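You operate a simulated robot arm through the tools that you are given. There is no shell and no other tool. Be economical: measure what you need, move in short steps, check, and stop when the job is done.

The job below is to be done with a simulated two-armed robot. You get a single attempt, and the scene is never put back.

Task
Close the wall box door. Take the ring spanner with a blue grip and put it on the grey bench beside the boxes. Pick up the probe with one hand, pass it to the other hand and put it on the top of the table with the card holders. Take the speckled yellow card and put it on top of the purple box. Take the speckled blue card and leave it in the inside of the grey flood tray. Fetch the orange dripper from the inside of the grey flood tray and set it on the top of the cream bench. Put the tin that says "Seals" from the inside of the green flood tray on top of the orange box and the tin marked "Covers" in the inside of the grey flood tray. Any order will do. Set down upright: orange dripper.

It is judged by the outcome, as a careful person would: the job done as asked, and still so three seconds after it is handed in. It fails if anything else is knocked over, pushed out of place, dropped, spilled or broken. Lids that push on must go on centred and level and be pressed home; caps that screw on are set level and turned clockwise until they are tight.

Robot
Two 7-joint arms with two-finger parallel grippers on one trunk, on a base that drives. Base frame: it is fixed to the floor where the robot stands at the start and does not move with it; the origin is under the middle of the robot, x ahead of it, y to its left, z up; the surface under the hand at the start is at about z = 100. Lengths are in mm, angles in degrees, forces in N, time in s.
The left shoulder is at the start at [60, 189, 1172], the right one opposite. Places, roughly: grey bench beside the boxes (23x21 cm) [-3860, -500, 780]; inside of the grey flood tray [-2200, 1000, 800]; orange box [-1500, 250, 750]; orange dripper [-2250, 1250, 750]; probe (4x4x11 cm) [-2900, 1500, 800]; purple box [-3750, -500, 750]; ring spanner with a blue grip [-3000, 1500, 750]; speckled blue card (10x3x16 cm) [-2700, 900, 1000]; speckled yellow card (10x3x16 cm) [-2800, 1000, 1000]; tin [-1500, 500, 750]; top of the cream bench [-5500, 2900, 800]; top of the table with the card holders (111x24 cm) [-3120, 1020, 780]; wall box door [700, -100, 1600]. Payload 3.43 kg a hand.
The TCP of each hand is the grasp point between the finger pads, 30 mm short of the fingertips. In the tool frame z runs along the fingers and y along their closing line. Largest opening 94 mm; finger width 28, thickness 10; the body of the gripper, 50 by 96 mm, starts 55 mm behind the TCP.
Orientation is that of the tool frame in the base frame, as a unit quaternion [w, x, y, z]. With the fingers straight down and closing along the base's y, the tool's x points along the base's -x, its y along +y and its z along -z.

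Tools
- The arms move only by the tool step_arm. It takes "left_motion", "right_motion" or both (then of equal length, played together; a hand with none holds still); each is text: rows parted by semicolons, each of 7 numbers parted by spaces: the shift along the base's x, y, z in mm, then the turn, a rotation vector about the base's x, y, z in degrees, then the opening in per cent of the stroke, from 0 (shut) to 100 (fully open). In form: x y z ax ay az hand; .... A call has 1 to 8 rows; each row shifts and turns the commanded pose from where the row before left it. A row lasts 0.2 s, in which the tool goes at most 50 mm and 8.6 degrees; a call with a longer step from one row to the next is refused whole, and so is a gripper value outside its range. Where a pose cannot be reached the arm comes as near as it can. A force on the tool above 40 N (or 10 N above the force at the start of the call, whichever is more), or a blocked arm, ends the call early, and 0.2 s more pass. Each finger travels about 153 mm/s and halts on what it meets, pressing with about 24 N; the grip force reading is that of the motor and also rises with nothing between the fingers. The clock runs only during rows and for 0.2 s after the last one: add rows that do not move to give the fingers time. It gives the time, the measured TCP pose, the force on the tool (base axes), the opening and the grip force at its end, in the units of the frame above (readings bear some noise), with the torque about the TCP (base axes, N m) and any sound that the robot's microphone picked up.
- Cameras (640 x 400 px; columns grow to the right, rows downward): "scene" is now at [27.2, -17.7, 1745.4]; the picture's right is [-0.19, -0.98, 0.00], its down [-0.55, 0.11, -0.83] and it looks along [0.81, -0.15, -0.56] (base axes); focal length 251 px, centre (320, 200). "left" rides on the left gripper at [76, -14, -102] in its tool frame; the picture's right is [0.18, 0.98, 0.00], its down [-0.75, 0.14, -0.64] and it looks along [-0.63, 0.12, 0.77] (tool axes); focal length 243 px, centre (320, 200). "right" rides on the right gripper at [76, 14, -102] in its tool frame; the picture's right is [-0.18, 0.98, 0.00], its down [-0.75, -0.14, -0.64] and it looks along [-0.63, -0.12, 0.77] (tool axes); focal length 243 px, centre (320, 200). There is no depth. A picture from a camera that has moved, and an enlarged one, comes with that camera's place and axes in the base frame and with its lens.
- get_image(camera): a new picture of that camera. It takes no simulated time.
- raise_lower(by): slides the trunk up (or, below 0, down) by that many mm; the arms and the scene camera ride with it, the base frame stays. It gives what a move gives, with no picture.
- steer(legs): drives the robot by 1 to 6 legs, each [ahead, left, turn to the left] in mm, mm and degrees, along the robot's own axes; the way and the turn of a leg run together, so that a leg with both is an arc; at most 1500 mm and 180 degrees a leg. The arms and the cameras ride along, it lands a little off, and it stops where it bumps. It gives what a move gives.
- aim_head(pan, tilt): turns the head with the scene camera to pan (to the left, within 86 degrees either way) and tilt (down, from -29 to 69), counted from straight ahead of the robot. It gives what a move gives.
- zoom(camera, box): a new picture of the part [left, top, right, bottom] of that camera's present view, enlarged. It takes no simulated time.
- close_job(): hands the job in; it is judged then, once.

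Work in short steps. Places have to be worked out from the pictures, the camera data and where the tool is seen: move nearer, look again, correct. Check each grasp and each placing, and mend what went wrong. You have 483 turns and 246 pictures in all, those below and enlarged ones among them. Open the grippers and draw the arms clear of the work before you hand the job in, unless the task says otherwise; then end with one line.

The tools are called after "Request:" as name(argument=value, ...) on one line, values as JSON. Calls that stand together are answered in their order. step_arm: Moves the arms, as the interface text tells. Its arguments: {"type":"object","properties":{"left_motion":{"type":"string"},"right_motion":{"type":"string"}},"required":[]} The other tools are called the same way: raise_lower (by) slides the trunk up or down; steer (legs) drives the base; aim_head (pan, tilt) turns the head that bears the scene camera; get_image (camera) takes a picture; zoom (camera, box) takes an enlarged picture of a part of a camera's view; close_job () hands the job in.

At the start:

```text
time: 0.0
left_eef_pos: [502.2, 77.6, 1000.3]
left_tcp_rot: [0.0, 0.0, 1.0, 0.0]
left_contact_force: [-0.2, 0.4, -0.6]
left_moment: [0.02, 0.03, 0.06]
left_gripper_width: 94.0
left_grip_force: 0.0
right_eef_pos: [331.7, -245.1, 999.8]
right_tcp_rot: [0.0, 0.0, 1.0, 0.0]
right_contact_force: [0.1, 0.0, 0.3]
right_moment: [-0.03, -0.01, -0.03]
right_gripper_width: 94.1
right_grip_force: 0.2
trunk travel left (down, up): [-844.0, 146.0]
robot x, y, heading: [-2.3, 0.5, 0.1]
head pan, tilt: [-10.8, 34.3]
```

scene: 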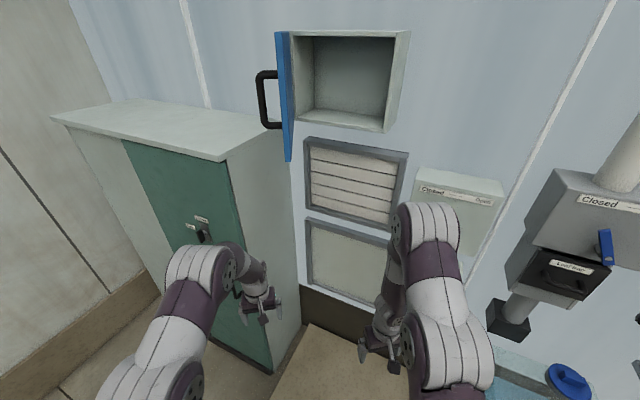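
right: 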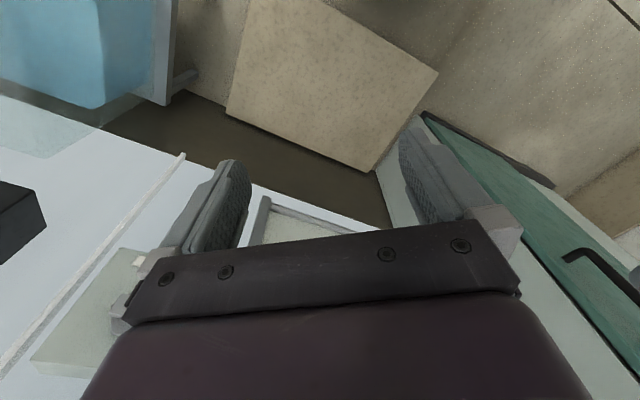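
left: 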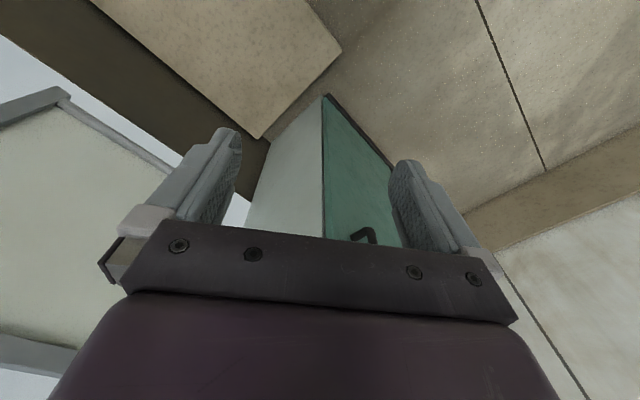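

I'll look straight ahead at the wall box to judge the door geometry.

Request:
aim_head(pan=0, tilt=10)

Request:
get_image(camera="scene")

```text
time: 0.9
left_eef_pos: [501.8, 78.3, 999.5]
left_tcp_rot: [0.0, 0.0, 1.0, 0.0]
left_contact_force: [0.3, 0.7, -0.2]
left_moment: [-0.01, 0.02, 0.0]
left_gripper_width: 93.9
left_grip_force: 0.2
right_eef_pos: [332.6, -245.5, 1000.0]
right_tcp_rot: [0.0, 0.0, 1.0, 0.0]
right_contact_force: [0.2, -0.2, 1.1]
right_moment: [-0.02, 0.02, 0.01]
right_gripper_width: 94.1
right_grip_force: 0.1
trunk travel left (down, up): [-844.0, 146.0]
robot x, y, heading: [-0.7, 0.5, -0.0]
head pan, tilt: [0.0, 10.0]
```

```text
242 pictures are left
camera scene: at [33.3, -1.2, 1784.4], right [0.0, -1.0, 0.0], down [-0.17, 0.0, -0.98], along [0.98, 0.0, -0.17], focal length 251 px, centre (320, 200)
```

scene: 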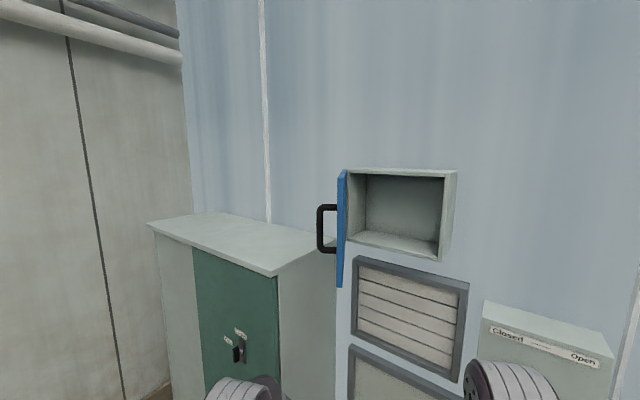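

Zooming on the box for the door's corners.

Request:
zoom(camera="scene", box=[290, 150, 482, 300])

```text
2.67 times, centred on (386, 225) of scene
camera zoom: at [33.3, -1.2, 1784.4], right [0.0, -1.0, 0.0], down [-0.17, 0.0, -0.98], along [0.98, 0.0, -0.17], focal length 669 px, centre (144, 133)
```

zoom: 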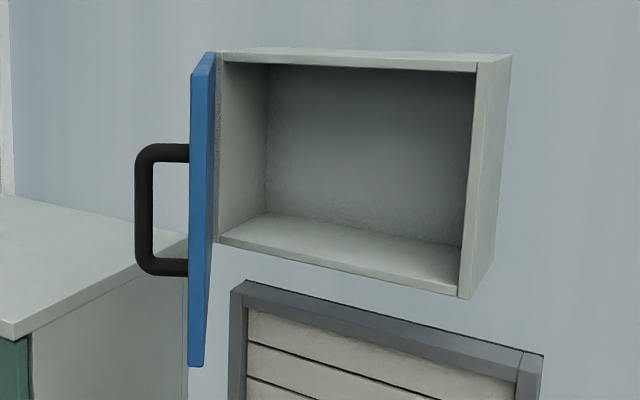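

The wall seems turned about 34° (right side nearer), with the door hinged left and roughly 65–80° open. I raise the trunk for both reach and a parallax measurement.

Request:
raise_lower(by=140)

Request:
aim_head(pan=0, tilt=25)

Request:
get_image(camera="scene")

Request:
zoom(camera="scene", box=[290, 120, 482, 270])

```text
time: 2.5
left_eef_pos: [502.1, 77.7, 1140.6]
left_tcp_rot: [0.001, 0.0, 1.0, 0.0]
left_contact_force: [0.4, -0.4, 0.3]
left_moment: [0.01, -0.01, 0.0]
left_gripper_width: 94.0
left_grip_force: 0.1
right_eef_pos: [332.4, -245.2, 1139.7]
right_tcp_rot: [0.0, 0.0, 1.0, 0.0]
right_contact_force: [-0.5, -0.7, -0.2]
right_moment: [0.05, 0.03, 0.0]
right_gripper_width: 93.6
right_grip_force: 0.1
trunk travel left (down, up): [-984.0, 6.0]
robot x, y, heading: [-0.5, 0.9, -0.1]
head pan, tilt: [0.0, 10.0]
```

```text
time: 3.3
left_eef_pos: [500.9, 78.1, 1140.4]
left_tcp_rot: [0.0, 0.001, 1.0, 0.0]
left_contact_force: [0.5, 0.8, 0.0]
left_moment: [0.02, 0.0, 0.01]
left_gripper_width: 94.1
left_grip_force: 0.1
right_eef_pos: [331.9, -245.3, 1139.5]
right_tcp_rot: [0.0, 0.0, 1.0, 0.001]
right_contact_force: [0.4, 0.5, -0.3]
right_moment: [-0.01, -0.03, 0.03]
right_gripper_width: 94.0
right_grip_force: 0.0
trunk travel left (down, up): [-984.0, 6.0]
robot x, y, heading: [3.1, 2.6, 0.2]
head pan, tilt: [0.0, 25.0]
```

```text
240 pictures are left
camera scene: at [32.6, -1.2, 1900.1], right [0.0, -1.0, 0.0], down [-0.42, 0.0, -0.91], along [0.91, 0.0, -0.42], focal length 251 px, centre (320, 200)
```

scene: 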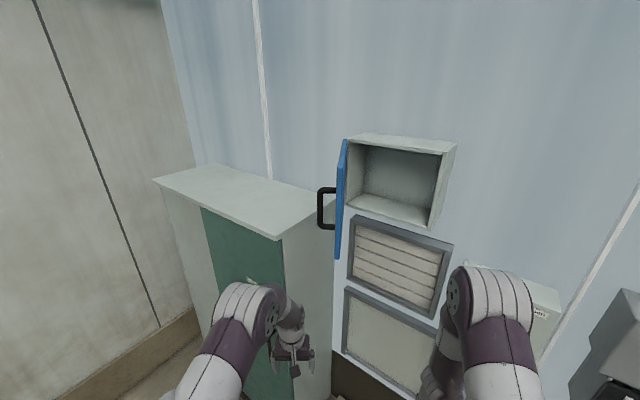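

```text
2.67 times, centred on (386, 195) of scene
camera zoom: at [32.6, -1.2, 1900.1], right [0.0, -1.0, 0.0], down [-0.42, 0.0, -0.91], along [0.91, 0.0, -0.42], focal length 669 px, centre (144, 213)
```

zoom: 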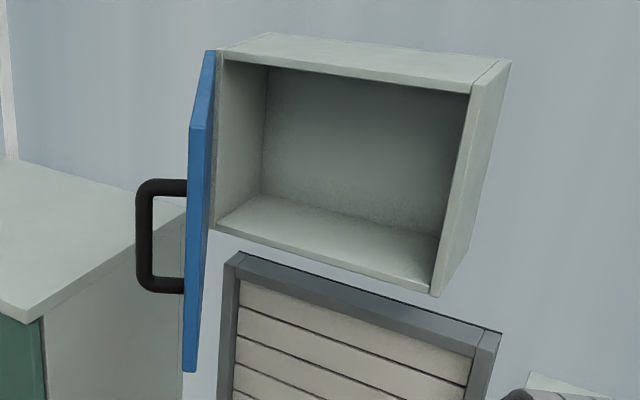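

Parallax gives hinge ≈ (814,-87), free edge ≈ (535,-42), z 1500–1740, box front right ≈ (660,-318). I'll close the left fist, point it forward, raise it, then turn the base 34° right so it faces the box squarely.

Request:
step_arm(left_motion="-14 22 35 0 -8.2 0 0;-14 22 35 0 -8.2 0 0;-14 22 35 0 -8.2 0 0;-14 22 35 0 -8.2 0 0;-14 22 35 0 -8.2 0 0;-14 22 35 0 -8.2 0 0;-14 22 35 0 -8.2 0 0;-14 22 35 0 -8.2 0 0")

Request:
step_arm(left_motion="-14 22 35 0 -8.2 0 0;-14 22 35 0 -8.1 0 0;-14 22 35 0 -8.1 0 0;0 0 0 0 0 0 0")

```text
time: 5.1
left_eef_pos: [386.9, 179.8, 1376.7]
left_tcp_rot: [0.498, -0.013, 0.867, 0.024]
left_contact_force: [-0.5, 0.2, 0.1]
left_moment: [-0.01, -0.01, 0.01]
left_gripper_width: 0.0
left_grip_force: 23.7
left hand out of reach, approached as far as the arm can: row 5, 6, 7, 8
right_eef_pos: [331.1, -246.2, 1139.7]
right_tcp_rot: [0.001, -0.001, 1.0, 0.0]
right_contact_force: [0.0, 0.5, -0.4]
right_moment: [-0.03, -0.04, 0.0]
right_gripper_width: 93.9
right_grip_force: 0.0
trunk travel left (down, up): [-984.0, 6.0]
robot x, y, heading: [1.7, -1.4, 0.0]
head pan, tilt: [0.0, 25.0]
```

```text
time: 6.1
left_eef_pos: [410.7, 172.1, 1436.1]
left_tcp_rot: [0.628, -0.014, 0.778, 0.023]
left_contact_force: [0.3, -0.6, 0.8]
left_moment: [0.01, 0.02, -0.01]
left_gripper_width: 0.0
left_grip_force: 24.4
left hand out of reach, approached as far as the arm can: row 1, 2, 3
right_eef_pos: [332.4, -244.9, 1138.9]
right_tcp_rot: [0.0, 0.0, 1.0, 0.0]
right_contact_force: [0.2, -0.8, 0.5]
right_moment: [0.0, 0.0, -0.04]
right_gripper_width: 94.4
right_grip_force: 0.1
trunk travel left (down, up): [-984.0, 6.0]
robot x, y, heading: [-0.7, 0.1, -0.0]
head pan, tilt: [0.0, 25.0]
```

The arm falls short there (too close in). I extend forward a bit and finish the tilt.

Request:
step_arm(left_motion="40 0 0 0 -4 0 0;40 0 0 0 -4 0 0;30 0 0 0 -4 0 0;0 0 0 0 0 0 0")

Request:
get_image(camera="scene")

```text
time: 7.1
left_eef_pos: [531.2, 154.1, 1453.6]
left_tcp_rot: [0.704, -0.018, 0.71, 0.023]
left_contact_force: [-1.0, -0.4, -0.1]
left_moment: [0.01, -0.01, -0.04]
left_gripper_width: 0.0
left_grip_force: 23.9
left hand out of reach, approached as far as the arm can: row 1, 2, 3
right_eef_pos: [332.7, -244.7, 1138.5]
right_tcp_rot: [0.0, 0.0, 1.0, -0.001]
right_contact_force: [-0.7, 0.5, 0.3]
right_moment: [0.0, 0.02, 0.01]
right_gripper_width: 94.0
right_grip_force: 0.1
trunk travel left (down, up): [-984.0, 6.0]
robot x, y, heading: [5.5, -0.5, 0.1]
head pan, tilt: [0.0, 25.0]
```

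```text
238 pictures are left
camera scene: at [31.7, -1.0, 1900.1], right [0.0, -1.0, 0.0], down [-0.42, 0.0, -0.91], along [0.91, 0.0, -0.42], focal length 251 px, centre (320, 200)
```

scene: 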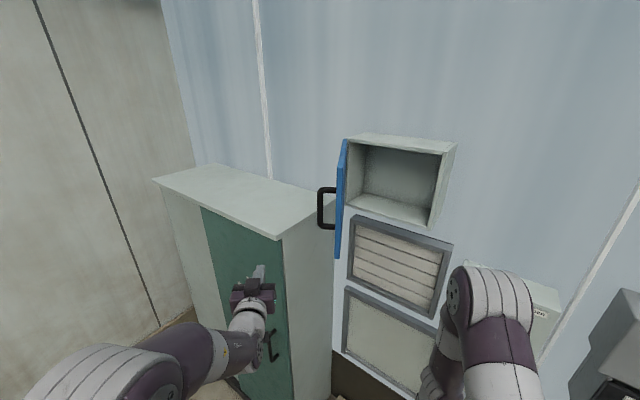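

Tool points forward now at (531,154,1454). I raise it to door-lower-edge height in place and see whether it reaches.

Request:
step_arm(left_motion="0 0 25 0 0 0 0;0 0 25 0 0 0 0;0 0 25 0 0 0 0;0 0 0 0 0 0 0")

```text
time: 8.1
left_eef_pos: [531.9, 152.6, 1530.1]
left_tcp_rot: [0.705, -0.017, 0.709, 0.023]
left_contact_force: [0.3, 1.1, -0.8]
left_moment: [-0.02, 0.03, 0.0]
left_gripper_width: 0.0
left_grip_force: 24.1
right_eef_pos: [332.3, -245.1, 1139.1]
right_tcp_rot: [0.0, 0.0, 1.0, 0.0]
right_contact_force: [0.0, 0.7, 0.1]
right_moment: [0.02, -0.01, -0.02]
right_gripper_width: 94.1
right_grip_force: 0.1
trunk travel left (down, up): [-984.0, 6.0]
robot x, y, heading: [1.5, -3.1, 0.3]
head pan, tilt: [0.0, 25.0]
```

Reachable. I swing the fist toward the door's outer face while yawing to about -30°.

Request:
step_arm(left_motion="0 -35 0 0 0 -8 0;0 -35 0 0 0 -8 0;0 -35 0 0 0 -8 0;0 -30 0 0 0 -8 0;0 0 0 0 0 0 0")

Request:
get_image(camera="scene")

```text
time: 9.3
left_eef_pos: [536.0, 94.6, 1480.1]
left_tcp_rot: [0.698, 0.025, 0.715, -0.027]
left_contact_force: [-0.1, 0.3, 0.9]
left_moment: [0.0, -0.01, -0.02]
left_gripper_width: 0.1
left_grip_force: 24.2
left hand out of reach, approached as far as the arm can: row 1, 2, 3, 4
right_eef_pos: [333.7, -244.2, 1138.7]
right_tcp_rot: [0.001, 0.0, 1.0, 0.0]
right_contact_force: [0.2, -0.7, -0.7]
right_moment: [-0.02, -0.03, 0.04]
right_gripper_width: 94.1
right_grip_force: 0.0
trunk travel left (down, up): [-984.0, 6.0]
robot x, y, heading: [-1.3, 0.6, -0.2]
head pan, tilt: [0.0, 25.0]
```

```text
237 pictures are left
camera scene: at [32.7, -1.3, 1900.1], right [0.0, -1.0, 0.0], down [-0.42, 0.0, -0.91], along [0.91, 0.0, -0.42], focal length 251 px, centre (320, 200)
```

scene: 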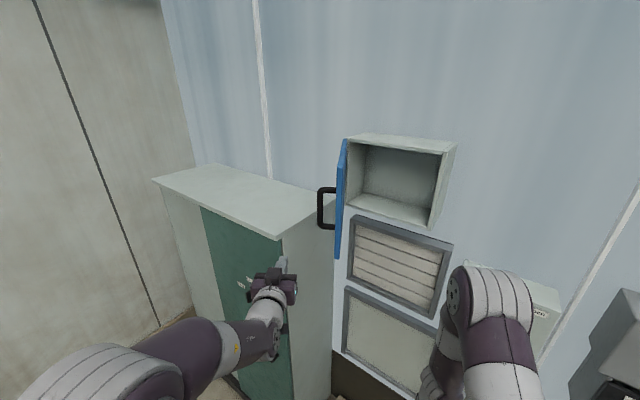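

Wrist yaw inward is limited, so I'll keep the fist pointing straight ahead, outside the door, and use the base turn to swing the door. First restore the pose at z≈1520.

Request:
step_arm(left_motion="0 15 10 0 0 3.5 0;0 20 10 0 0 3.5 0;0 20 10 0 0 0 0;0 0 10 0 0 0 0;0 0 0 0 0 0 0")

Request:
steer(legs=[[60, 0, 0]])

Request:
get_image(camera="scene")

```text
time: 10.5
left_eef_pos: [535.9, 150.9, 1519.4]
left_tcp_rot: [0.699, -0.02, 0.715, 0.017]
left_contact_force: [0.3, 0.9, 0.2]
left_moment: [-0.01, -0.02, -0.01]
left_gripper_width: 0.2
left_grip_force: 24.3
right_eef_pos: [332.2, -245.0, 1139.0]
right_tcp_rot: [0.0, 0.0, 1.0, 0.0]
right_contact_force: [-0.3, -0.3, 0.3]
right_moment: [0.01, 0.04, -0.01]
right_gripper_width: 94.3
right_grip_force: 0.1
trunk travel left (down, up): [-984.0, 6.0]
robot x, y, heading: [-0.4, 0.3, -0.4]
head pan, tilt: [0.0, 25.0]
```

```text
time: 11.5
left_eef_pos: [580.8, 148.7, 1524.6]
left_tcp_rot: [0.702, -0.017, 0.712, 0.014]
left_contact_force: [-0.4, 0.3, -0.5]
left_moment: [0.0, -0.01, 0.01]
left_gripper_width: 0.2
left_grip_force: 23.4
right_eef_pos: [378.1, -246.5, 1141.2]
right_tcp_rot: [0.003, 0.003, 1.0, 0.0]
right_contact_force: [-0.3, -0.1, -0.5]
right_moment: [0.05, -0.06, 0.01]
right_gripper_width: 94.2
right_grip_force: 0.1
trunk travel left (down, up): [-984.0, 6.0]
robot x, y, heading: [53.8, -0.1, -0.1]
head pan, tilt: [0.0, 25.0]
```

```text
236 pictures are left
camera scene: at [74.4, -1.4, 1900.4], right [-0.01, -1.0, 0.0], down [-0.42, 0.0, -0.91], along [0.91, 0.0, -0.42], focal length 251 px, centre (320, 200)
```

scene: 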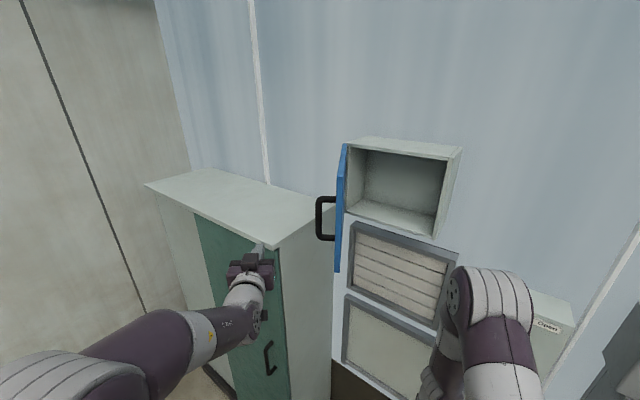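

Clear. Turn right 15° and look.

Request:
steer(legs=[[0, 0, -15]])

Request:
get_image(camera="scene")

```text
time: 12.8
left_eef_pos: [608.9, 6.1, 1520.0]
left_tcp_rot: [0.695, 0.076, 0.71, -0.078]
left_contact_force: [-0.7, 0.9, 0.1]
left_moment: [0.03, -0.01, 0.02]
left_gripper_width: 0.1
left_grip_force: 24.1
right_eef_pos: [307.5, -322.1, 1140.1]
right_tcp_rot: [0.0, 0.134, 0.991, 0.0]
right_contact_force: [-0.7, -0.5, 0.8]
right_moment: [-0.01, -0.04, 0.06]
right_gripper_width: 94.2
right_grip_force: 0.1
trunk travel left (down, up): [-984.0, 6.0]
robot x, y, heading: [52.7, 2.6, -15.3]
head pan, tilt: [0.0, 25.0]
```

```text
235 pictures are left
camera scene: at [83.9, -7.8, 1900.1], right [-0.26, -0.96, 0.0], down [-0.41, 0.11, -0.91], along [0.87, -0.24, -0.42], focal length 251 px, centre (320, 200)
```

scene: 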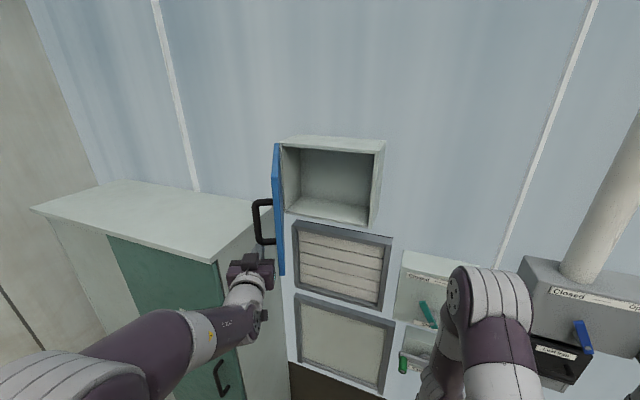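

The fist sits just outside and beneath the handle. Continue turning 10°.

Request:
steer(legs=[[0, 0, -10]])

Request:
get_image(camera="scene")

```text
time: 13.9
left_eef_pos: [602.2, -92.0, 1519.6]
left_tcp_rot: [0.686, 0.138, 0.701, -0.138]
left_contact_force: [0.2, 0.4, 0.3]
left_moment: [0.0, 0.04, -0.05]
left_gripper_width: 0.1
left_grip_force: 23.9
right_eef_pos: [248.3, -361.2, 1140.0]
right_tcp_rot: [-0.001, 0.219, 0.976, -0.001]
right_contact_force: [0.3, 0.1, -0.6]
right_moment: [-0.05, 0.0, 0.04]
right_gripper_width: 94.3
right_grip_force: 0.2
trunk travel left (down, up): [-984.0, 6.0]
robot x, y, heading: [55.9, 0.3, -25.3]
head pan, tilt: [0.0, 25.0]
```

```text
234 pictures are left
camera scene: at [83.5, -12.1, 1900.1], right [-0.43, -0.9, 0.0], down [-0.38, 0.18, -0.91], along [0.82, -0.39, -0.42], focal length 251 px, centre (320, 200)
```

scene: 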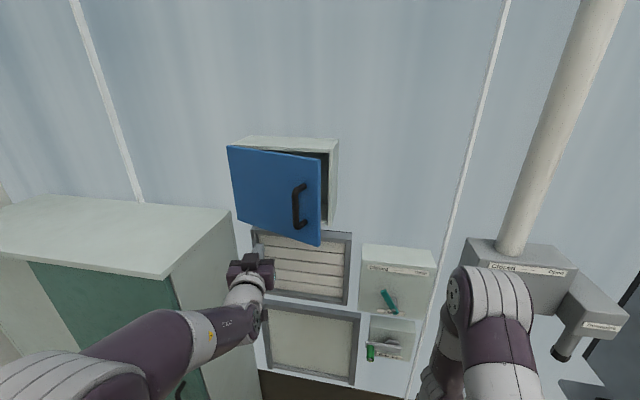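

The door swung easily and is mostly shut. I turn 9° more to face it, then drive ahead to press it home.

Request:
steer(legs=[[0, 0, -9]])

Request:
get_image(camera="scene")

```text
time: 14.9
left_eef_pos: [581.8, -175.4, 1519.5]
left_tcp_rot: [0.673, 0.192, 0.689, -0.191]
left_contact_force: [0.2, 0.1, -0.1]
left_moment: [-0.02, 0.0, -0.02]
left_gripper_width: 0.0
left_grip_force: 24.1
right_eef_pos: [189.7, -388.1, 1139.8]
right_tcp_rot: [0.001, 0.296, 0.955, 0.0]
right_contact_force: [0.4, -0.8, -0.1]
right_moment: [0.02, 0.01, 0.0]
right_gripper_width: 93.9
right_grip_force: 0.0
trunk travel left (down, up): [-984.0, 6.0]
robot x, y, heading: [53.9, -1.1, -34.4]
head pan, tilt: [0.0, 25.0]
```

```text
233 pictures are left
camera scene: at [82.0, -16.3, 1900.1], right [-0.57, -0.82, 0.0], down [-0.35, 0.24, -0.91], along [0.75, -0.51, -0.42], focal length 251 px, centre (320, 200)
```

scene: 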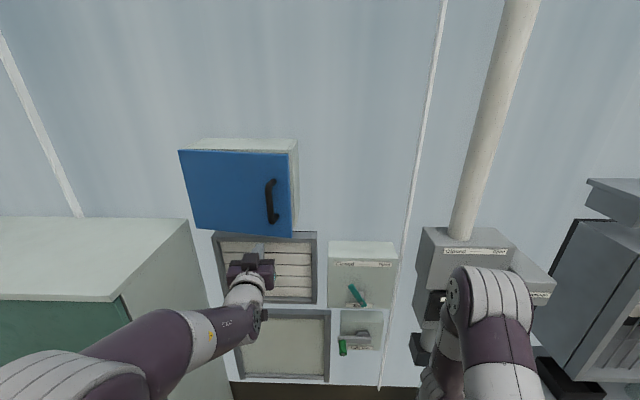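

Door nearly shut. I push forward with the fist along the wall normal until contact.

Request:
step_arm(left_motion="20 -14 0 0 0 0 0;20 -14 0 0 0 0 0;16 -11 0 0 0 0 0;12 -8 0 0 0 0 0;8 -6 0 0 0 0 0;8 -6 0 0 0 0 0;8 -6 0 0 0 0 0")

Request:
get_image(camera="scene")

```text
time: 16.5
left_eef_pos: [669.2, -240.6, 1522.6]
left_tcp_rot: [0.674, 0.192, 0.687, -0.192]
left_contact_force: [-16.9, 12.1, 2.3]
left_moment: [-0.23, -0.3, -0.18]
left_gripper_width: 0.1
left_grip_force: 24.1
right_eef_pos: [187.8, -386.4, 1140.8]
right_tcp_rot: [0.001, 0.296, 0.955, -0.001]
right_contact_force: [0.2, -0.7, 1.1]
right_moment: [-0.01, 0.04, 0.03]
right_gripper_width: 93.9
right_grip_force: 0.0
trunk travel left (down, up): [-984.0, 6.0]
robot x, y, heading: [51.1, 0.4, -34.5]
head pan, tilt: [0.0, 25.0]
```

```text
232 pictures are left
camera scene: at [76.6, -14.7, 1900.2], right [-0.57, -0.82, 0.0], down [-0.35, 0.24, -0.91], along [0.75, -0.51, -0.42], focal length 251 px, centre (320, 200)
```

scene: 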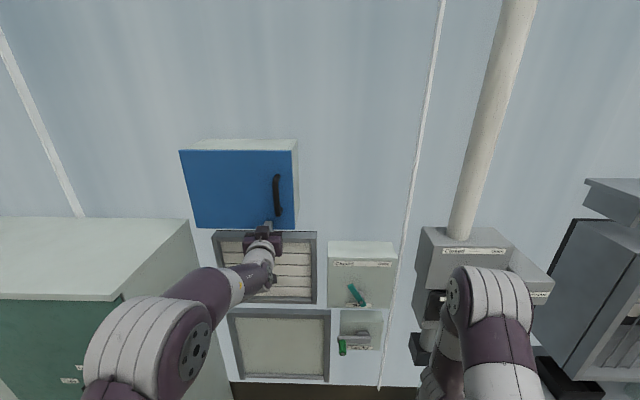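

Contact at ~20 N and the door is flush. A little more push, then retreat.

Request:
step_arm(left_motion="5 -3.5 0 0 0 0 0;5 -3.5 0 0 0 0 0;5 -3.5 0 0 0 0 0;0 0 0 0 0 0 0")

Request:
step_arm(left_motion="-25 17 0 0 0 0 0;-30 20 0 0 0 0 0;-30 20 0 0 0 0 0;-30 20 0 0 0 0 0")

Request:
zoom(camera="scene", box=[160, 120, 352, 240])

```text
time: 17.2
left_eef_pos: [670.4, -240.3, 1523.0]
left_tcp_rot: [0.673, 0.193, 0.687, -0.191]
left_contact_force: [-30.9, 20.6, 1.7]
left_moment: [-0.29, -0.43, -0.27]
left_gripper_width: 0.0
left_grip_force: 24.3
right_eef_pos: [181.6, -382.0, 1143.7]
right_tcp_rot: [0.004, 0.296, 0.955, -0.001]
right_contact_force: [-0.2, 0.2, -0.3]
right_moment: [0.0, -0.01, 0.0]
right_gripper_width: 93.9
right_grip_force: 0.1
trunk travel left (down, up): [-984.0, 6.0]
robot x, y, heading: [52.1, 2.6, -34.5]
head pan, tilt: [0.0, 25.0]
stopped in row 3 (left hand): the force on the tool passed its limit at 44 N (the readings are from after the stop); the commanded pose is now the measured one
```

```text
time: 18.2
left_eef_pos: [567.0, -172.1, 1513.8]
left_tcp_rot: [0.669, 0.195, 0.692, -0.19]
left_contact_force: [-0.9, -0.5, -0.2]
left_moment: [0.0, 0.04, 0.01]
left_gripper_width: 0.0
left_grip_force: 23.9
right_eef_pos: [191.8, -388.6, 1140.1]
right_tcp_rot: [-0.001, 0.297, 0.955, 0.001]
right_contact_force: [0.7, -0.1, -0.6]
right_moment: [0.05, 0.03, 0.03]
right_gripper_width: 93.9
right_grip_force: 0.1
trunk travel left (down, up): [-984.0, 6.0]
robot x, y, heading: [56.5, -1.3, -34.7]
head pan, tilt: [0.0, 25.0]
```

```text
3.33 times, centred on (256, 180) of scene
camera zoom: at [83.1, -19.5, 1900.0], right [-0.57, -0.82, 0.0], down [-0.35, 0.24, -0.91], along [0.75, -0.51, -0.42], focal length 837 px, centre (533, 267)
```

zoom: 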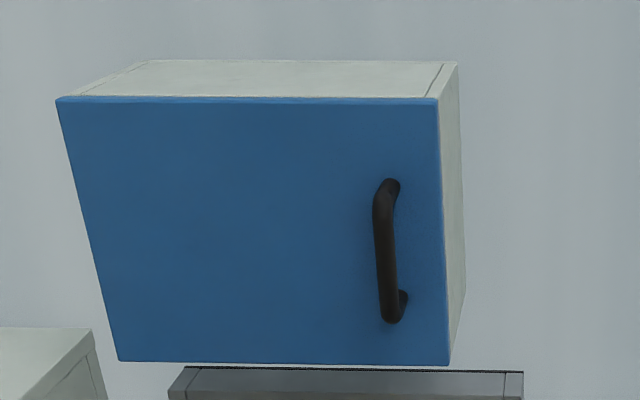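

Door is closed flush. Now I fold the left arm back to tool-down.

Request:
step_arm(left_motion="-7 8.5 -34 4.65 6.73 0 0;-7 8.5 -34 4.65 6.73 0 0;-7 8.5 -34 4.65 6.73 0 0;-7 8.5 -34 4.65 6.73 0 0;-7 8.5 -34 4.65 6.73 0 50;-7 8.5 -34 4.65 6.73 0 100;-7 8.5 -34 4.65 6.73 0 100;-7 8.5 -34 4.65 6.73 0 100")

Request:
step_arm(left_motion="-7 8.5 -34 4.65 6.73 0 100;-7 8.5 -34 4.65 6.73 0 100;-7 8.5 -34 4.65 6.73 0 100;0 0 0 0 0 0 100")

Request:
steer(legs=[[-400, 0, 0], [0, 0, -145]])

Request:
aim_head(pan=0, tilt=15)

Request:
get_image(camera="scene")

```text
time: 20.0
left_eef_pos: [512.7, -104.9, 1242.8]
left_tcp_rot: [0.194, 0.286, 0.938, -0.034]
left_contact_force: [0.6, -0.2, 0.3]
left_moment: [0.0, 0.0, -0.02]
left_gripper_width: 94.3
left_grip_force: 0.0
right_eef_pos: [190.3, -388.8, 1139.7]
right_tcp_rot: [-0.001, 0.296, 0.955, 0.0]
right_contact_force: [0.3, 0.6, -0.4]
right_moment: [0.0, 0.03, 0.03]
right_gripper_width: 94.1
right_grip_force: 0.0
trunk travel left (down, up): [-984.0, 6.0]
robot x, y, heading: [55.2, 0.7, -34.5]
head pan, tilt: [0.0, 25.0]
```

```text
time: 21.0
left_eef_pos: [488.6, -77.7, 1142.9]
left_tcp_rot: [-0.009, 0.296, 0.955, 0.029]
left_contact_force: [-0.7, -0.3, -0.7]
left_moment: [-0.01, 0.01, -0.02]
left_gripper_width: 93.9
left_grip_force: 0.1
right_eef_pos: [189.1, -388.9, 1140.4]
right_tcp_rot: [0.001, 0.296, 0.955, 0.0]
right_contact_force: [-0.2, -0.1, 0.6]
right_moment: [0.01, -0.02, -0.04]
right_gripper_width: 94.1
right_grip_force: 0.0
trunk travel left (down, up): [-984.0, 6.0]
robot x, y, heading: [53.6, -1.7, -34.6]
head pan, tilt: [0.0, 25.0]
```

```text
time: 29.4
left_eef_pos: [-673.9, 35.4, 1142.7]
left_tcp_rot: [0.026, 0.999, 0.012, 0.015]
left_contact_force: [-0.1, -0.2, 0.3]
left_moment: [0.01, -0.01, 0.0]
left_gripper_width: 93.9
left_grip_force: 0.1
right_eef_pos: [-611.3, 462.8, 1139.4]
right_tcp_rot: [0.0, 1.0, 0.011, 0.0]
right_contact_force: [0.1, -0.9, -0.8]
right_moment: [0.02, -0.01, 0.0]
right_gripper_width: 93.9
right_grip_force: 0.1
trunk travel left (down, up): [-984.0, 6.0]
robot x, y, heading: [-276.6, 224.9, -178.7]
head pan, tilt: [0.0, 25.0]
```

```text
time: 30.1
left_eef_pos: [-674.1, 36.5, 1142.5]
left_tcp_rot: [0.026, 0.999, 0.011, 0.015]
left_contact_force: [-0.4, 0.0, 0.1]
left_moment: [-0.01, 0.0, 0.04]
left_gripper_width: 93.8
left_grip_force: 0.1
right_eef_pos: [-611.2, 462.2, 1139.2]
right_tcp_rot: [0.0, 1.0, 0.011, 0.0]
right_contact_force: [-0.9, -0.2, -0.1]
right_moment: [0.01, 0.03, -0.01]
right_gripper_width: 93.9
right_grip_force: 0.0
trunk travel left (down, up): [-984.0, 6.0]
robot x, y, heading: [-275.5, 221.2, -178.6]
head pan, tilt: [0.0, 15.0]
```

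```text
230 pictures are left
camera scene: at [-306.9, 223.7, 1916.3], right [-0.02, 1.0, 0.0], down [0.26, 0.01, -0.97], along [-0.97, -0.02, -0.26], focal length 251 px, centre (320, 200)
```

scene: 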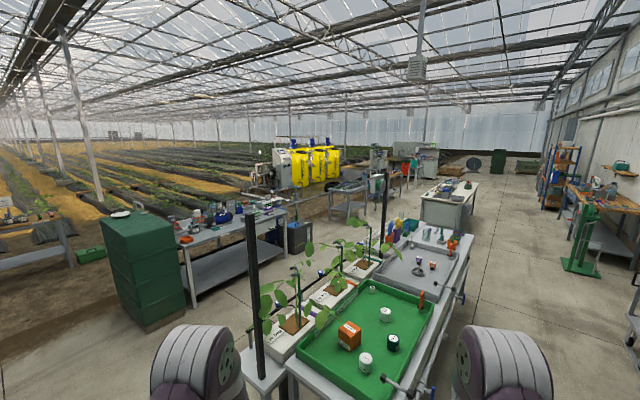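

Overview: green flood tray closest with the orange box and tins, grey tray beyond, card table further. Zoom for detail.

Request:
zoom(camera="scene", box=[260, 200, 500, 350])

Request:
zoom(camera="scene", box=[160, 140, 480, 260])

```text
2.67 times, centred on (380, 275) of scene
camera zoom: at [-306.9, 223.7, 1916.3], right [-0.02, 1.0, 0.0], down [0.26, 0.01, -0.97], along [-0.97, -0.02, -0.26], focal length 669 px, centre (160, 0)
```

zoom: 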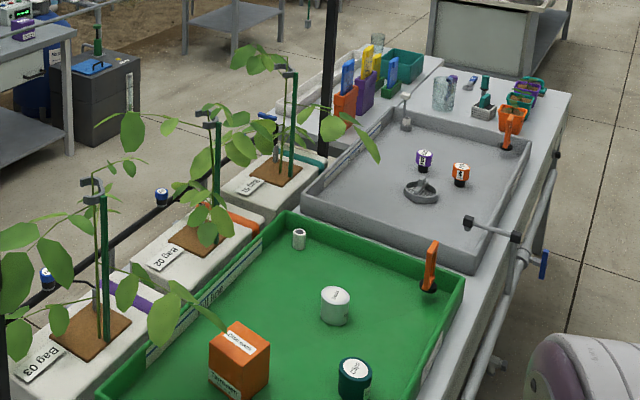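

```text
2.00 times, centred on (320, 200) of scene
camera zoom: at [-306.9, 223.7, 1916.3], right [-0.02, 1.0, 0.0], down [0.26, 0.01, -0.97], along [-0.97, -0.02, -0.26], focal length 502 px, centre (320, 200)
```

zoom: 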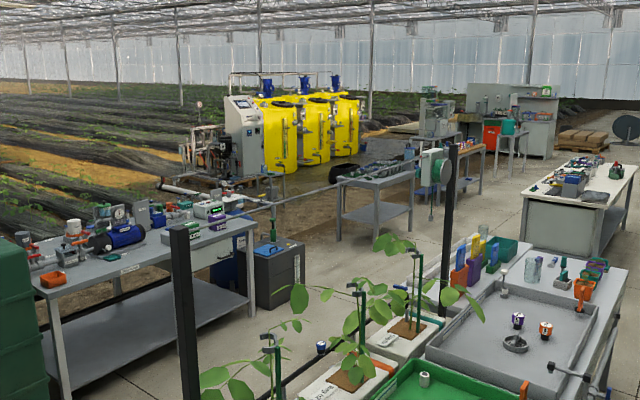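

The benches run along about 147°. I'll move to the corridor side of the green tray, facing the bench (heading ≈ -124°), standing well off, and look.

Request:
steer(legs=[[0, 0, 54.6], [-392, -1258, 0]])

Request:
aim_head(pan=0, tilt=40)

Request:
get_image(camera="scene")

```text
time: 39.2
left_eef_pos: [-1174.6, 813.2, 1143.5]
left_tcp_rot: [0.016, 0.881, 0.471, 0.025]
left_contact_force: [-0.9, 0.5, 0.1]
left_moment: [-0.03, 0.02, 0.03]
left_gripper_width: 94.4
left_grip_force: 0.1
right_eef_pos: [-1487.6, 1109.5, 1140.3]
right_tcp_rot: [0.0, 0.882, 0.472, 0.0]
right_contact_force: [0.2, 0.6, -1.0]
right_moment: [0.03, -0.01, -0.01]
right_gripper_width: 94.4
right_grip_force: 0.1
trunk travel left (down, up): [-984.0, 6.0]
robot x, y, heading: [-1100.4, 1253.9, -123.9]
head pan, tilt: [0.0, 15.0]
```

```text
time: 40.1
left_eef_pos: [-1176.9, 814.5, 1142.8]
left_tcp_rot: [0.016, 0.882, 0.471, 0.025]
left_contact_force: [0.7, 1.0, -0.4]
left_moment: [-0.01, 0.04, -0.01]
left_gripper_width: 93.9
left_grip_force: 0.1
right_eef_pos: [-1488.3, 1109.7, 1139.2]
right_tcp_rot: [0.0, 0.882, 0.472, 0.0]
right_contact_force: [1.2, -0.1, 0.1]
right_moment: [0.03, -0.03, -0.02]
right_gripper_width: 94.0
right_grip_force: 0.1
trunk travel left (down, up): [-984.0, 6.0]
robot x, y, heading: [-1097.1, 1250.2, -123.6]
head pan, tilt: [0.0, 40.0]
```

```text
227 pictures are left
camera scene: at [-1114.6, 1228.7, 1876.8], right [-0.83, 0.56, 0.0], down [0.36, 0.53, -0.77], along [-0.43, -0.64, -0.64], focal length 251 px, centre (320, 200)
```

scene: 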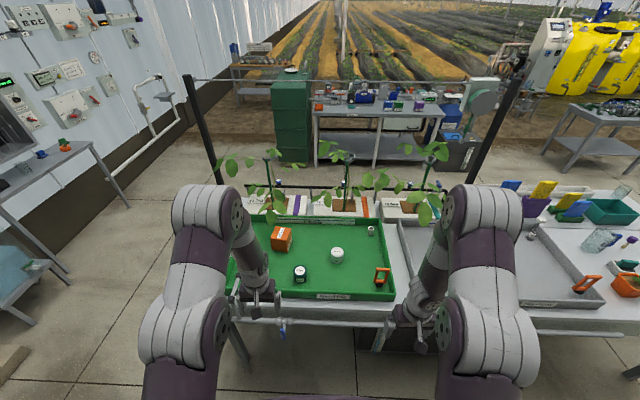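

Nicely square to the bench. Zoom on the tray to read the tins.

Request:
zoom(camera="scene", box=[250, 215, 410, 315])

Request:
zoom(camera="scene", box=[300, 70, 500, 170])

```text
4.00 times, centred on (330, 265) of scene
camera zoom: at [-1114.6, 1228.7, 1876.8], right [-0.83, 0.56, 0.0], down [0.36, 0.53, -0.77], along [-0.43, -0.64, -0.64], focal length 1004 px, centre (280, -60)
```

zoom: 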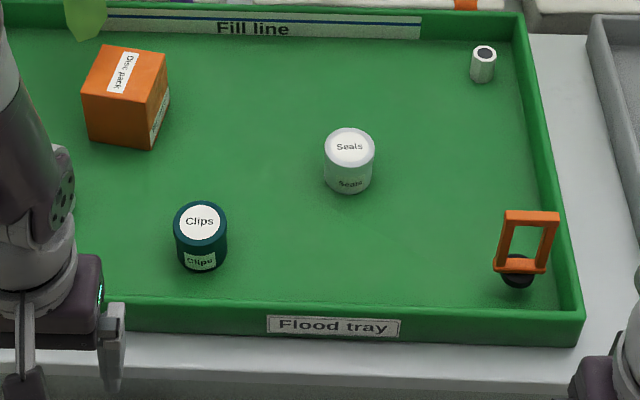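

```text
3.20 times, centred on (400, 120) of scene
camera zoom: at [-1114.6, 1228.7, 1876.8], right [-0.83, 0.56, 0.0], down [0.36, 0.53, -0.77], along [-0.43, -0.64, -0.64], focal length 803 px, centre (64, 456)
```

zoom: 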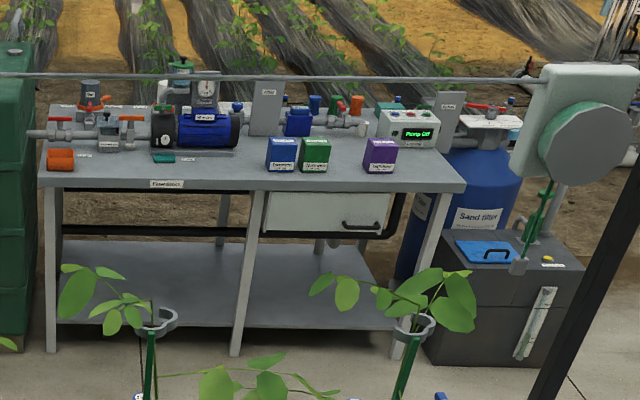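

"Seals" is the white tin, "Clips" the dark one; "Covers" is probably hidden by the left arm. I lower the trunk to working height and drive 230 mm closer.

Request:
raise_lower(by=-140)

Request:
steer(legs=[[230, 0, 0]])

Request:
aim_head(pan=0, tilt=50)

Request:
get_image(camera="scene")

Request:
get_image(camera="left")

```text
time: 41.7
left_eef_pos: [-1175.0, 813.0, 1002.9]
left_tcp_rot: [0.017, 0.882, 0.471, 0.025]
left_contact_force: [-0.1, 0.0, -0.3]
left_moment: [0.0, -0.03, 0.02]
left_gripper_width: 94.0
left_grip_force: 0.0
right_eef_pos: [-1488.6, 1109.0, 999.9]
right_tcp_rot: [0.0, 0.881, 0.472, 0.0]
right_contact_force: [-0.6, -0.8, -0.8]
right_moment: [0.01, 0.04, -0.02]
right_gripper_width: 94.1
right_grip_force: 0.1
trunk travel left (down, up): [-844.0, 146.0]
robot x, y, heading: [-1102.5, 1251.2, -123.5]
head pan, tilt: [0.0, 40.0]
```

```text
time: 43.5
left_eef_pos: [-1303.6, 621.2, 1002.9]
left_tcp_rot: [0.016, 0.881, 0.472, 0.025]
left_contact_force: [-0.3, 0.3, -1.0]
left_moment: [-0.03, 0.01, 0.02]
left_gripper_width: 94.0
left_grip_force: 0.1
right_eef_pos: [-1616.5, 917.7, 1000.2]
right_tcp_rot: [0.0, 0.882, 0.471, 0.001]
right_contact_force: [-0.3, 1.0, 0.2]
right_moment: [0.01, 0.0, 0.0]
right_gripper_width: 94.2
right_grip_force: 0.0
trunk travel left (down, up): [-844.0, 146.0]
robot x, y, heading: [-1229.3, 1062.1, -123.6]
head pan, tilt: [0.0, 40.0]
```

```text
time: 44.2
left_eef_pos: [-1303.2, 620.3, 1002.4]
left_tcp_rot: [0.016, 0.881, 0.472, 0.026]
left_contact_force: [0.1, -0.5, 0.8]
left_moment: [0.01, -0.03, 0.03]
left_gripper_width: 93.9
left_grip_force: 0.1
right_eef_pos: [-1617.1, 916.9, 999.4]
right_tcp_rot: [0.001, 0.882, 0.472, 0.0]
right_contact_force: [0.2, -0.3, -0.5]
right_moment: [0.01, -0.03, 0.02]
right_gripper_width: 94.2
right_grip_force: 0.0
trunk travel left (down, up): [-844.0, 146.0]
robot x, y, heading: [-1224.3, 1057.3, -123.8]
head pan, tilt: [0.0, 50.0]
```

```text
224 pictures are left
camera scene: at [-1238.8, 1041.9, 1722.6], right [-0.83, 0.55, 0.0], down [0.42, 0.64, -0.64], along [-0.36, -0.53, -0.77], focal length 251 px, centre (320, 200)
```

scene: 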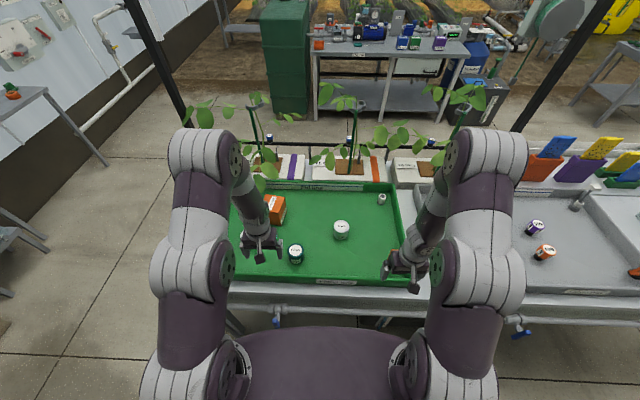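

```text
223 pictures are left
camera left: at [-1280.2, 692.6, 1105.0], right [0.92, -0.39, 0.06], down [-0.34, -0.7, 0.63], along [-0.2, -0.59, -0.78], focal length 243 px, centre (320, 200)
```

left: 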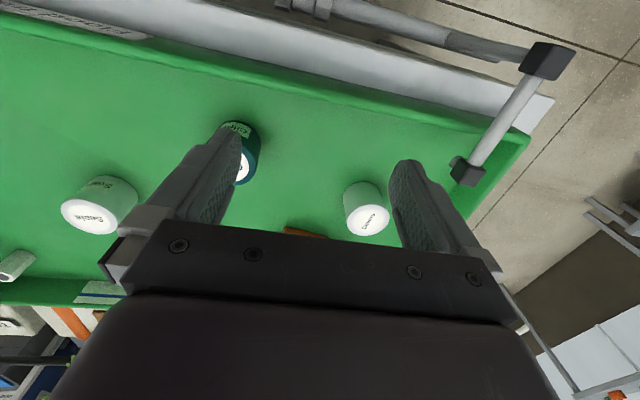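

Another white tin is visible between the left fingers; read its label.

Request:
zoom(camera="left", box=[320, 170, 400, 240])

```text
5.71 times, centred on (360, 205) of left
camera zoom: at [-1280.2, 692.6, 1105.0], right [0.92, -0.39, 0.06], down [-0.34, -0.7, 0.63], along [-0.2, -0.59, -0.78], focal length 1386 px, centre (91, 171)
```

zoom: 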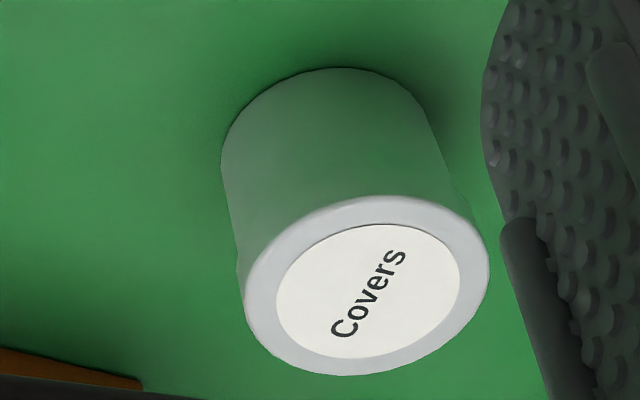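

"Covers" ≈ (-1296,427), "Seals" ≈ (-1643,597), lids at z≈845. I take the left hand over Seals, trueing the small tilt.

Request:
step_arm(left_motion="-46 -3 0 0 1.7 0 100;-49 -3 0 0 1.7 0 100;-49 -3 0 0 0 0 100;-49 -3 0 0 0 0 100;-49 -3 0 0 0 0 100;-49 -3 0 0 0 0 100;-49 -4 0 0 0 0 100;0 0 0 0 0 0 100")

Request:
get_image(camera="left")

Request:
get_image(camera="scene")

```text
time: 46.0
left_eef_pos: [-1570.1, 604.3, 1002.3]
left_tcp_rot: [0.001, 0.881, 0.473, 0.001]
left_contact_force: [-0.3, 0.1, -0.7]
left_moment: [0.01, -0.01, 0.0]
left_gripper_width: 94.2
left_grip_force: 0.0
left hand out of reach, approached as far as the arm can: row 6, 7
right_eef_pos: [-1617.5, 918.0, 999.9]
right_tcp_rot: [0.0, 0.882, 0.472, 0.0]
right_contact_force: [0.3, 0.0, 0.2]
right_moment: [0.03, 0.01, 0.01]
right_gripper_width: 94.0
right_grip_force: 0.1
trunk travel left (down, up): [-844.0, 146.0]
robot x, y, heading: [-1229.4, 1059.4, -123.7]
head pan, tilt: [0.0, 50.0]
```

```text
221 pictures are left
camera left: at [-1540.9, 675.8, 1103.3], right [0.92, -0.39, 0.0], down [-0.3, -0.7, 0.64], along [-0.25, -0.59, -0.76], focal length 243 px, centre (320, 200)
```

left: 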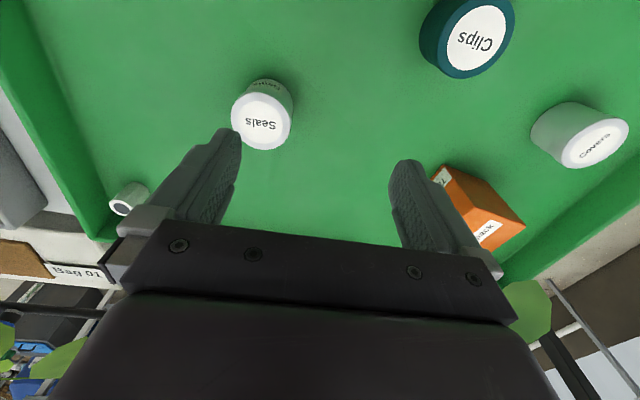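

```text
220 pictures are left
camera scene: at [-1239.0, 1042.7, 1722.6], right [-0.83, 0.55, 0.0], down [0.43, 0.64, -0.64], along [-0.36, -0.53, -0.77], focal length 251 px, centre (320, 200)
```

scene: 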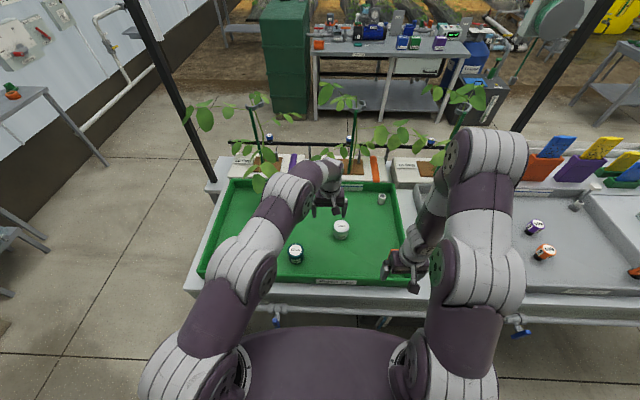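

Left hand reach is limited here. I look down to judge how much clearance the base has to the bench.

Request:
aim_head(pan=0, tilt=69)

Request:
get_image(camera="scene")

```text
time: 46.8
left_eef_pos: [-1570.9, 603.0, 1002.9]
left_tcp_rot: [0.003, 0.881, 0.474, 0.0]
left_contact_force: [-0.4, 0.4, -0.3]
left_moment: [0.01, -0.02, 0.0]
left_gripper_width: 94.3
left_grip_force: 0.0
right_eef_pos: [-1616.2, 918.6, 999.0]
right_tcp_rot: [0.0, 0.882, 0.471, 0.001]
right_contact_force: [0.6, 1.1, -0.7]
right_moment: [-0.03, 0.0, -0.02]
right_gripper_width: 94.1
right_grip_force: 0.0
trunk travel left (down, up): [-844.0, 146.0]
robot x, y, heading: [-1229.1, 1057.8, -123.7]
head pan, tilt: [0.0, 68.8]
```

```text
219 pictures are left
camera scene: at [-1226.4, 1060.4, 1700.7], right [-0.83, 0.55, 0.0], down [0.52, 0.78, -0.36], along [-0.2, -0.3, -0.93], focal length 251 px, centre (320, 200)
```

scene: 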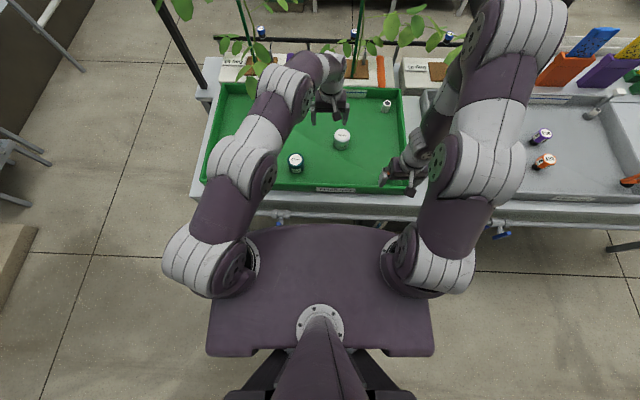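

I try creeping forward 60 mm and check the odometry for a bump.

Request:
steer(legs=[[60, 0, 0]])

```text
time: 47.8
left_eef_pos: [-1602.7, 555.7, 1004.8]
left_tcp_rot: [0.003, 0.881, 0.472, -0.001]
left_contact_force: [0.4, 0.2, -0.3]
left_moment: [-0.01, 0.02, -0.02]
left_gripper_width: 93.9
left_grip_force: 0.0
right_eef_pos: [-1648.7, 869.8, 1001.1]
right_tcp_rot: [0.001, 0.882, 0.471, -0.001]
right_contact_force: [0.1, 0.8, -0.2]
right_moment: [-0.04, 0.01, 0.0]
right_gripper_width: 93.9
right_grip_force: 0.1
trunk travel left (down, up): [-844.0, 146.0]
robot x, y, heading: [-1259.7, 1006.4, -123.5]
head pan, tilt: [0.0, 68.8]
```

No bump. Shift right 70 mm so Seals lies well within the left hand's reach.

Request:
steer(legs=[[0, -70, 0]])

```text
time: 48.8
left_eef_pos: [-1659.5, 592.3, 1003.4]
left_tcp_rot: [0.002, 0.881, 0.473, -0.001]
left_contact_force: [0.8, -0.6, -0.8]
left_moment: [-0.01, -0.02, -0.02]
left_gripper_width: 93.8
left_grip_force: 0.0
right_eef_pos: [-1705.7, 906.2, 1000.8]
right_tcp_rot: [0.0, 0.882, 0.472, 0.0]
right_contact_force: [-0.5, 0.2, -0.9]
right_moment: [-0.04, 0.02, 0.0]
right_gripper_width: 93.9
right_grip_force: 0.1
trunk travel left (down, up): [-844.0, 146.0]
robot x, y, heading: [-1320.9, 1043.7, -123.8]
head pan, tilt: [0.0, 68.8]
```

Hand is at (-1659,592); Seals at (-1643,598). Align and look before descending.

Request:
step_arm(left_motion="16 6 -30 0 0 0 100;0 0 -40 0 0 0 100;0 0 0 0 0 0 100")

Request:
get_image(camera="left")

```text
time: 49.6
left_eef_pos: [-1645.5, 599.7, 932.8]
left_tcp_rot: [0.003, 0.882, 0.471, 0.0]
left_contact_force: [-0.5, -0.3, 0.5]
left_moment: [0.02, 0.01, 0.0]
left_gripper_width: 93.8
left_grip_force: 0.1
right_eef_pos: [-1707.8, 906.2, 999.6]
right_tcp_rot: [0.001, 0.882, 0.471, 0.0]
right_contact_force: [-0.2, 0.8, -0.3]
right_moment: [-0.01, -0.01, 0.0]
right_gripper_width: 94.1
right_grip_force: 0.1
trunk travel left (down, up): [-844.0, 146.0]
robot x, y, heading: [-1317.4, 1044.3, -123.8]
head pan, tilt: [0.0, 68.8]
```

```text
218 pictures are left
camera left: at [-1615.5, 671.1, 1034.0], right [0.92, -0.39, 0.0], down [-0.3, -0.7, 0.65], along [-0.25, -0.59, -0.76], focal length 243 px, centre (320, 200)
```

left: 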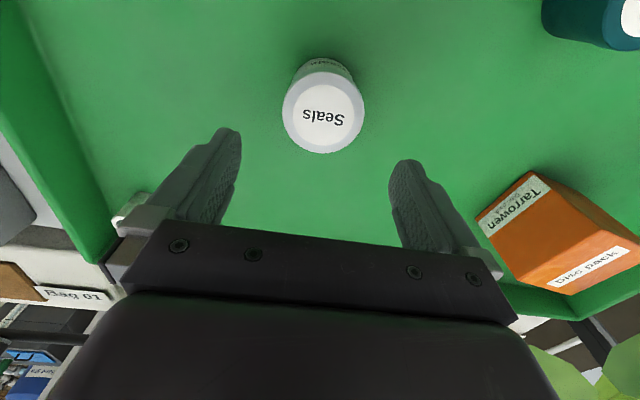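

Lid centre ≈ (-1641,604). Descend around it and grip.

Request:
step_arm(left_motion="4 4 -25 0 0 0 100;0 0 -30 0 0 0 100;0 0 -30 0 0 0 100;0 0 -27 0 0 0 100;0 0 0 0 0 0 0;0 0 0 0 0 0 0;0 0 0 0 0 0 0")

Request:
get_image(camera="left")

```text
time: 51.2
left_eef_pos: [-1640.7, 602.1, 819.4]
left_tcp_rot: [0.002, 0.881, 0.473, -0.001]
left_contact_force: [0.2, 0.2, 0.1]
left_moment: [-0.03, -0.02, -0.01]
left_gripper_width: 65.3
left_grip_force: 24.3
right_eef_pos: [-1707.5, 906.1, 999.1]
right_tcp_rot: [0.0, 0.882, 0.472, 0.0]
right_contact_force: [0.3, -0.8, -0.1]
right_moment: [0.03, -0.03, -0.01]
right_gripper_width: 94.1
right_grip_force: 0.1
trunk travel left (down, up): [-844.0, 146.0]
robot x, y, heading: [-1322.8, 1045.5, -123.7]
head pan, tilt: [0.0, 68.8]
```

```text
217 pictures are left
camera left: at [-1611.0, 674.6, 921.6], right [0.92, -0.39, 0.0], down [-0.3, -0.7, 0.64], along [-0.25, -0.59, -0.76], focal length 243 px, centre (320, 200)
```

left: 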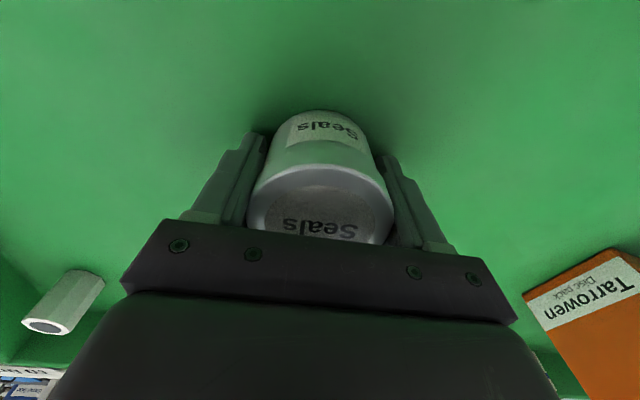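

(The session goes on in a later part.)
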